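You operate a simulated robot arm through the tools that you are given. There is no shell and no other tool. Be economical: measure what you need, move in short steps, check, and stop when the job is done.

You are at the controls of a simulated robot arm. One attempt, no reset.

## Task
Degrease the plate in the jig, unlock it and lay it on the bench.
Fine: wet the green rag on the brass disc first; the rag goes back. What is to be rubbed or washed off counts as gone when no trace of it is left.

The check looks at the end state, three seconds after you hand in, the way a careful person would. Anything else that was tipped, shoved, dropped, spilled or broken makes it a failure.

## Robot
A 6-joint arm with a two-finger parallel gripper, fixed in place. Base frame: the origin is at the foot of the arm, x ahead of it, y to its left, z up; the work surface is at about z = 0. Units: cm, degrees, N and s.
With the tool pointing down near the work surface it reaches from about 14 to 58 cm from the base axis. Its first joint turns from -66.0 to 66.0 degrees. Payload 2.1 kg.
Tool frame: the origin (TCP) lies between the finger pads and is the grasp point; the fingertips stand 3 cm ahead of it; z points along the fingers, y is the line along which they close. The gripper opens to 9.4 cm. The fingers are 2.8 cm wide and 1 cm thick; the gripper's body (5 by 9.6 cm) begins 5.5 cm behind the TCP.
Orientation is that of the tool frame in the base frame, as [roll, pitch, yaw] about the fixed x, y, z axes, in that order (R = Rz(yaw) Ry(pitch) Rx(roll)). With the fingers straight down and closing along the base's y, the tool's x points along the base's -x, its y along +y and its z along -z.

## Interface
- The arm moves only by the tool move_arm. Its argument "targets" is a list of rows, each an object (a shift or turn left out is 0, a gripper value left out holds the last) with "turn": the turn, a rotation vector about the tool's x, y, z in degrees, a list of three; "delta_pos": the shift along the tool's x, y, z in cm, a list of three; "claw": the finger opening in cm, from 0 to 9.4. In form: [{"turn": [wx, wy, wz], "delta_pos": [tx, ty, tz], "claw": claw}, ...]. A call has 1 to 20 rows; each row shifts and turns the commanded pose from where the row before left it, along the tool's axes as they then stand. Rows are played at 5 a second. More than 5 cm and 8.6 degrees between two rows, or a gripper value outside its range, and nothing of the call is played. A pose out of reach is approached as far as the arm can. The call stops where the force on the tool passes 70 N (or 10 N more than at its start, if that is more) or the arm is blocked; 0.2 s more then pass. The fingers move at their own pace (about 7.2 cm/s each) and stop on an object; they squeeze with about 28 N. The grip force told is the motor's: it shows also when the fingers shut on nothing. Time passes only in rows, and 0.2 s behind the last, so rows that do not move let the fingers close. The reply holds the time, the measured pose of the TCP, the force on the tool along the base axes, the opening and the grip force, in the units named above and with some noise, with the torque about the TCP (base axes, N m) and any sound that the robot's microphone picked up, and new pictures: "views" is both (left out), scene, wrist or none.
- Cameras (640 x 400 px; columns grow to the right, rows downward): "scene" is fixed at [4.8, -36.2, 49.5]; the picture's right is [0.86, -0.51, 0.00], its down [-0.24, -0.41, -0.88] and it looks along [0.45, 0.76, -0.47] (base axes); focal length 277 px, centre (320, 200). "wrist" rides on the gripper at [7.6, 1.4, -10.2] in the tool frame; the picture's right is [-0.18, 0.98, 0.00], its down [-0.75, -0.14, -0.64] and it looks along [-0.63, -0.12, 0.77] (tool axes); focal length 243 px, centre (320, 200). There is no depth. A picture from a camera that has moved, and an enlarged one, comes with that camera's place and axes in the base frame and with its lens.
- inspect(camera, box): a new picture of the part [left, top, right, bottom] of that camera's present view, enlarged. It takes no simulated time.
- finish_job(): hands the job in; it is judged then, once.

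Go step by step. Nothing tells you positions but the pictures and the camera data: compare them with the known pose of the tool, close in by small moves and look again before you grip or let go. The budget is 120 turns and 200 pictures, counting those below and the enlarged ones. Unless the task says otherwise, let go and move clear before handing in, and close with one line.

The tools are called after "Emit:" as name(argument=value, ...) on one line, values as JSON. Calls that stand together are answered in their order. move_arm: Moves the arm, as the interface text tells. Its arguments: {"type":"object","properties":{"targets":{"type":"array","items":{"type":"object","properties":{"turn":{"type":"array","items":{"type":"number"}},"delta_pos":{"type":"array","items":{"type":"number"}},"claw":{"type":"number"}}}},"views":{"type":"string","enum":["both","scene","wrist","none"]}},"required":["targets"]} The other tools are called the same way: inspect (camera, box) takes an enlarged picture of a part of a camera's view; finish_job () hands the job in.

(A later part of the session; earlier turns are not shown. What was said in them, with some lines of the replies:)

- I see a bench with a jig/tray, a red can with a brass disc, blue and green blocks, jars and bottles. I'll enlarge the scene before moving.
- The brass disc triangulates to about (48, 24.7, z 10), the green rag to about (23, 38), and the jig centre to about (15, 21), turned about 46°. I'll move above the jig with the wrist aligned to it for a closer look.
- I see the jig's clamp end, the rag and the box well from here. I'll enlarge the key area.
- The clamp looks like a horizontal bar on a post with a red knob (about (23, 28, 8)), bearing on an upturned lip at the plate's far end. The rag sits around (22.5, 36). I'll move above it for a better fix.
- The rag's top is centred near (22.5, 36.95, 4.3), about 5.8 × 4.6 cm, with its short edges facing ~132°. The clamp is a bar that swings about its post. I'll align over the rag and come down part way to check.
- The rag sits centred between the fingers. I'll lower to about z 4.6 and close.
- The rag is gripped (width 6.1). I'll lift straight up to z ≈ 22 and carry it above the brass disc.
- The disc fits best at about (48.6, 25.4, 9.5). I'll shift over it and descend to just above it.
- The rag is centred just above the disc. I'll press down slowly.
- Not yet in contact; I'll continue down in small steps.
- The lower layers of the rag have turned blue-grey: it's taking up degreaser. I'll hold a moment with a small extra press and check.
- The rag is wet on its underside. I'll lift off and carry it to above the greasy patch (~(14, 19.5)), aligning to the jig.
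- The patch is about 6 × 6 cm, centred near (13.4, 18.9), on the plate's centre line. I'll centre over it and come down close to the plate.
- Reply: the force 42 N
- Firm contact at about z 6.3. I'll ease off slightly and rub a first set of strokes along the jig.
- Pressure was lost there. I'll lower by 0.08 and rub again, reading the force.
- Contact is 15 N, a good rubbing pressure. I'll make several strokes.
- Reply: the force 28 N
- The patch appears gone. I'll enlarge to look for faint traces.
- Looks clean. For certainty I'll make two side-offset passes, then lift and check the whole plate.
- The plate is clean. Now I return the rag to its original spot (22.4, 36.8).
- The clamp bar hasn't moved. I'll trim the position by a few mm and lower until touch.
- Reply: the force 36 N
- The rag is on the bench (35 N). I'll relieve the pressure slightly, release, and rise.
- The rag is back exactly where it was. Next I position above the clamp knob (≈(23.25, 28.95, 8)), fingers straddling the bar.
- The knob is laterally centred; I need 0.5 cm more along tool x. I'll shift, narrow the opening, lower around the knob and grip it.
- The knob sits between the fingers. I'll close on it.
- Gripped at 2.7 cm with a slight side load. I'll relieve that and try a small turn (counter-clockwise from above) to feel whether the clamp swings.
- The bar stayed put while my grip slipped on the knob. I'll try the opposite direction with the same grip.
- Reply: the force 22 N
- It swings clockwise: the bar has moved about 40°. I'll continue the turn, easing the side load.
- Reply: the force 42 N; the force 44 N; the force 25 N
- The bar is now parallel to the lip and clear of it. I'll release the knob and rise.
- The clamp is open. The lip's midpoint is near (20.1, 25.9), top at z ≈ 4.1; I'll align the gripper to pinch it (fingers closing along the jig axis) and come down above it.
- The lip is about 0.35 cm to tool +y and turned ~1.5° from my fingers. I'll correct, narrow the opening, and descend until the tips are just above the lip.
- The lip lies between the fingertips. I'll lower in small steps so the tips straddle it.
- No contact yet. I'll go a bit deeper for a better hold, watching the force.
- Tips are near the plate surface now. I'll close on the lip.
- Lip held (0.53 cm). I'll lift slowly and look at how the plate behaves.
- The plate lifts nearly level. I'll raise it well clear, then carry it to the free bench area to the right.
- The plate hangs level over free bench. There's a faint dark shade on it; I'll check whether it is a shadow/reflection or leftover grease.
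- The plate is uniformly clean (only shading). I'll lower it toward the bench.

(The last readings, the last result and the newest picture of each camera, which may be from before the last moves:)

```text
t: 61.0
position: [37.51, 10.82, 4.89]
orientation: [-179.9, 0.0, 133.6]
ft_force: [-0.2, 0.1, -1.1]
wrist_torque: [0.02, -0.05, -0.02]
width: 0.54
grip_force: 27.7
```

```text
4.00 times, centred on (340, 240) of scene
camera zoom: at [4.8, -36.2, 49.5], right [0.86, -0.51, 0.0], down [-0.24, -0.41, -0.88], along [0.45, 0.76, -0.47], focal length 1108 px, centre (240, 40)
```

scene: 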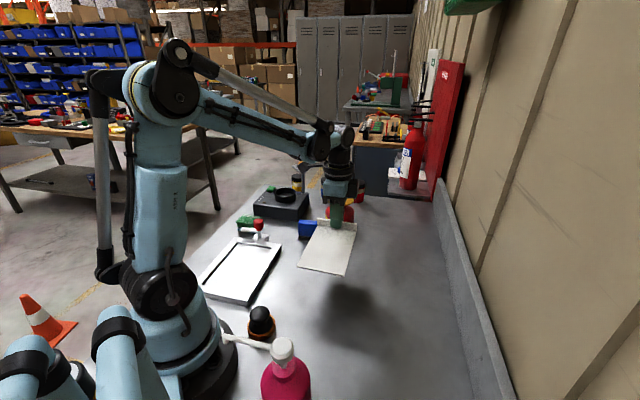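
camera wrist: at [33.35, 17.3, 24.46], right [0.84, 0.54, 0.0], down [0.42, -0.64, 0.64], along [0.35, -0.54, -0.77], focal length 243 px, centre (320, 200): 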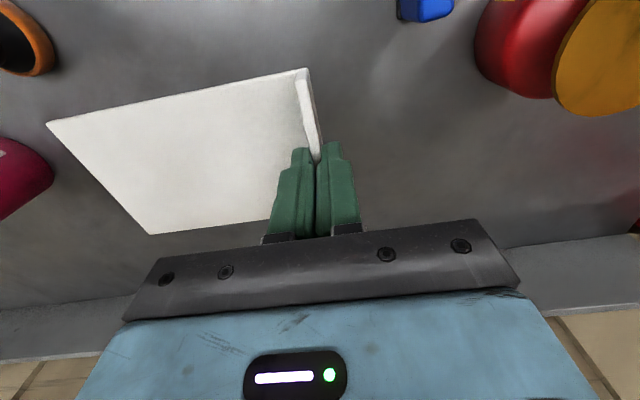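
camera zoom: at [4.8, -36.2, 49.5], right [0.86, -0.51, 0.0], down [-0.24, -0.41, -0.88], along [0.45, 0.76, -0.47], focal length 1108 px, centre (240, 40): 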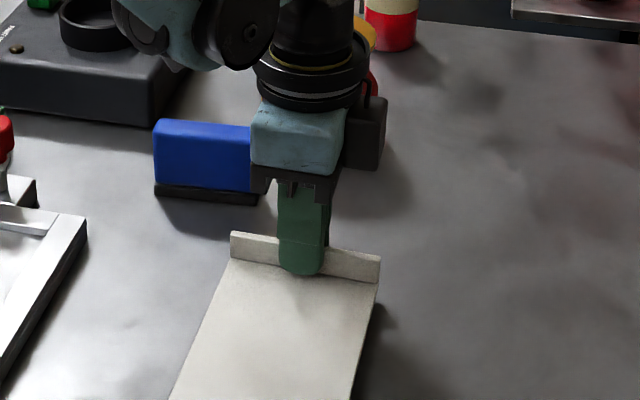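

Emit:
move_arm(targets=[{"delta_pos": [0, 0, 0.4]}, {"delta_pos": [0, 0, 0.3]}, {"delta_pos": [0, 0, 0.2]}, {}], views="none")

Emit:
inspect(camera="scene", box=[280, 210, 370, 290])

```text
t: 62.0
position: [37.47, 10.95, 4.13]
orientation: [180.0, 0.0, 133.6]
ft_force: [0.2, 1.0, -1.3]
wrist_torque: [0.07, -0.05, -0.02]
width: 0.53
grip_force: 28.4
```

```text
5.00 times, centred on (325, 250) of scene
camera zoom: at [4.8, -36.2, 49.5], right [0.86, -0.51, 0.0], down [-0.24, -0.41, -0.88], along [0.45, 0.76, -0.47], focal length 1385 px, centre (295, -50)
```

zoom: 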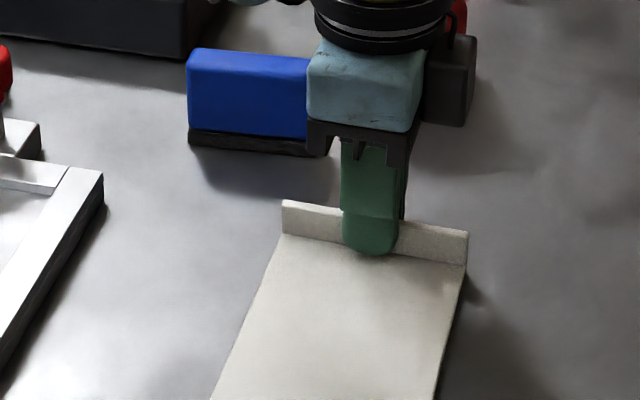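

Emit:
move_arm(targets=[{"delta_pos": [0, 0, 0.2]}, {"delta_pos": [0, 0, 0.2]}, {}], views="none")

Emit:
inspect(camera="scene", box=[270, 230, 360, 310])

```text
t: 62.8
position: [37.46, 10.81, 3.82]
orientation: [179.9, 0.0, 133.6]
ft_force: [-2.6, -0.4, 26.7]
wrist_torque: [-0.02, 0.09, -0.05]
width: 0.53
grip_force: 28.2
```

```text
5.00 times, centred on (315, 270) of scene
camera zoom: at [4.79, -36.2, 49.49], right [0.86, -0.51, 0.0], down [-0.24, -0.41, -0.88], along [0.45, 0.76, -0.47], focal length 1385 px, centre (345, -150)
```

zoom: 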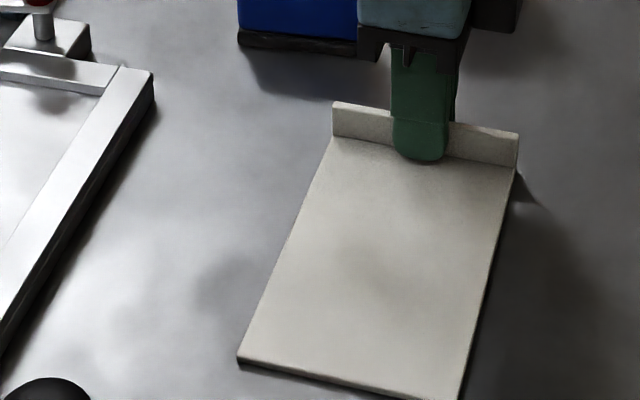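

The plate is flat on the bench. I'll ease the pressure, release and rise straight up.

Emit:
move_arm(targets=[{"delta_pos": [0, 0, -0.06]}, {"claw": 2}, {"claw": 2}, {"delta_pos": [0, 0, -2]}, {"delta_pos": [0, 0, -4]}, {"delta_pos": [0, 0, -4.5]}, {"delta_pos": [0, 0, -4.5]}, {"delta_pos": [0, 0, -4.5]}, {}])

Emit:
inspect(camera="scene", box=[200, 180, 400, 330])

Emit:
inspect(camera="wrist", box=[120, 30, 360, 200])

Emit:
inspect(camera="scene", box=[290, 225, 370, 300])

```text
t: 64.8
position: [37.48, 10.72, 23.24]
orientation: [180.0, 0.0, 133.7]
ft_force: [-1.1, -0.3, -0.1]
wrist_torque: [0.01, 0.03, 0.01]
width: 1.99
grip_force: 0.0
camera wrist: at [33.28, 17.15, 33.48], right [0.84, 0.54, 0.0], down [0.42, -0.64, 0.64], along [0.35, -0.54, -0.77], focal length 243 px, centre (320, 200)
```

scene: 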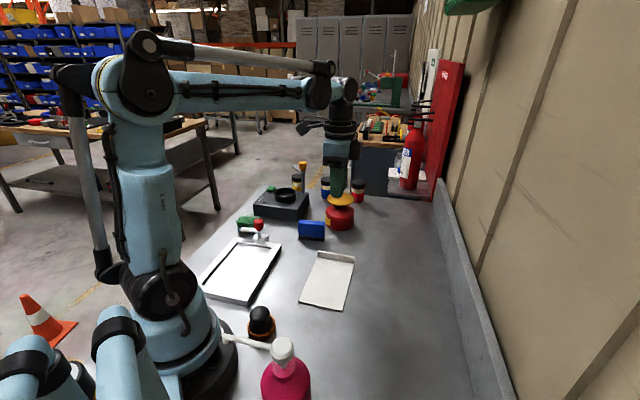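
wrist: 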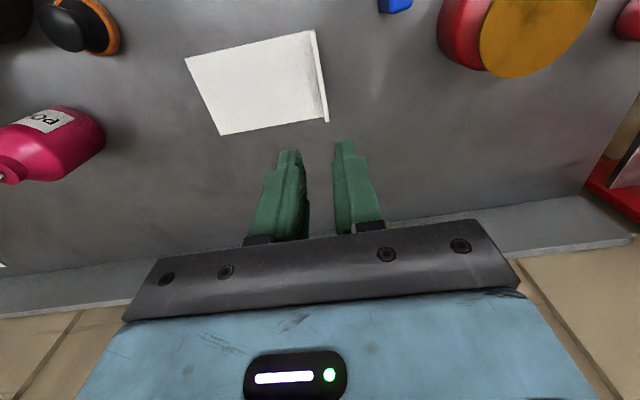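

```text
2.67 times, centred on (300, 255) of scene
camera zoom: at [4.8, -36.2, 49.5], right [0.86, -0.51, 0.0], down [-0.24, -0.41, -0.88], along [0.45, 0.76, -0.47], focal length 739 px, centre (373, 53)
```

zoom: 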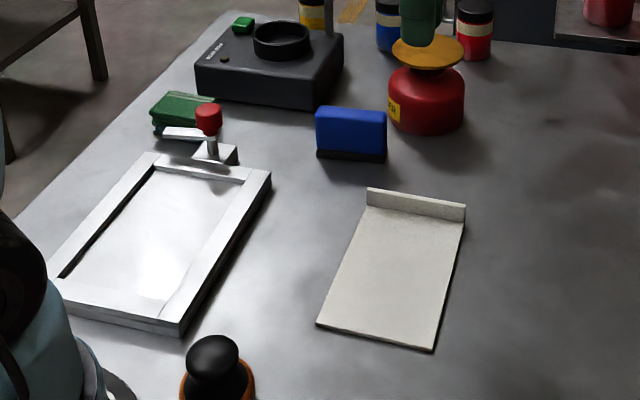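

```text
2.35 times, centred on (240, 115) of wrist
camera zoom: at [33.28, 17.15, 33.48], right [0.84, 0.54, 0.0], down [0.42, -0.64, 0.64], along [0.35, -0.54, -0.77], focal length 571 px, centre (508, 400)
```

zoom: 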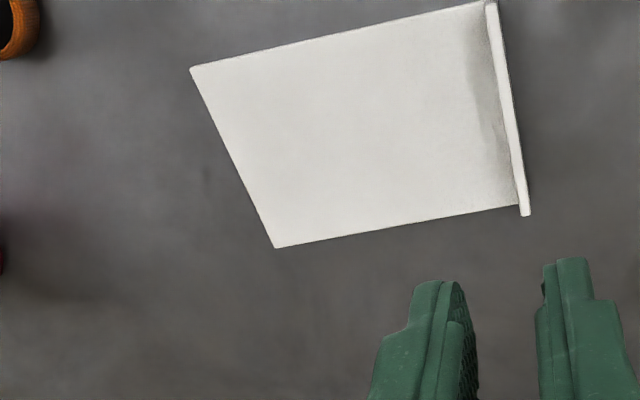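

```text
5.33 times, centred on (330, 262) of scene
camera zoom: at [4.8, -36.2, 49.5], right [0.86, -0.51, 0.0], down [-0.24, -0.41, -0.88], along [0.45, 0.76, -0.47], focal length 1477 px, centre (267, -133)
```

zoom: 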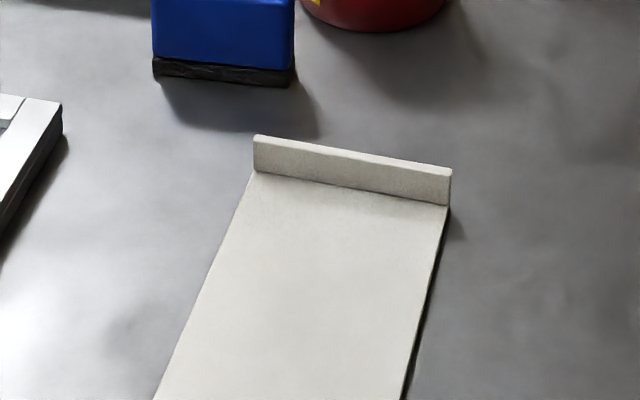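

The plate lies clean and flat on the bench, the rag is back in its place, the clamp is open, and nothing else was disturbed. I'm handing in.

Emit:
finish_job()

```text
The job is handed in.
```

The job is handed in: the plate was degreased with the wetted rag, unlocked and laid flat on the bench, and the rag is back where it was.
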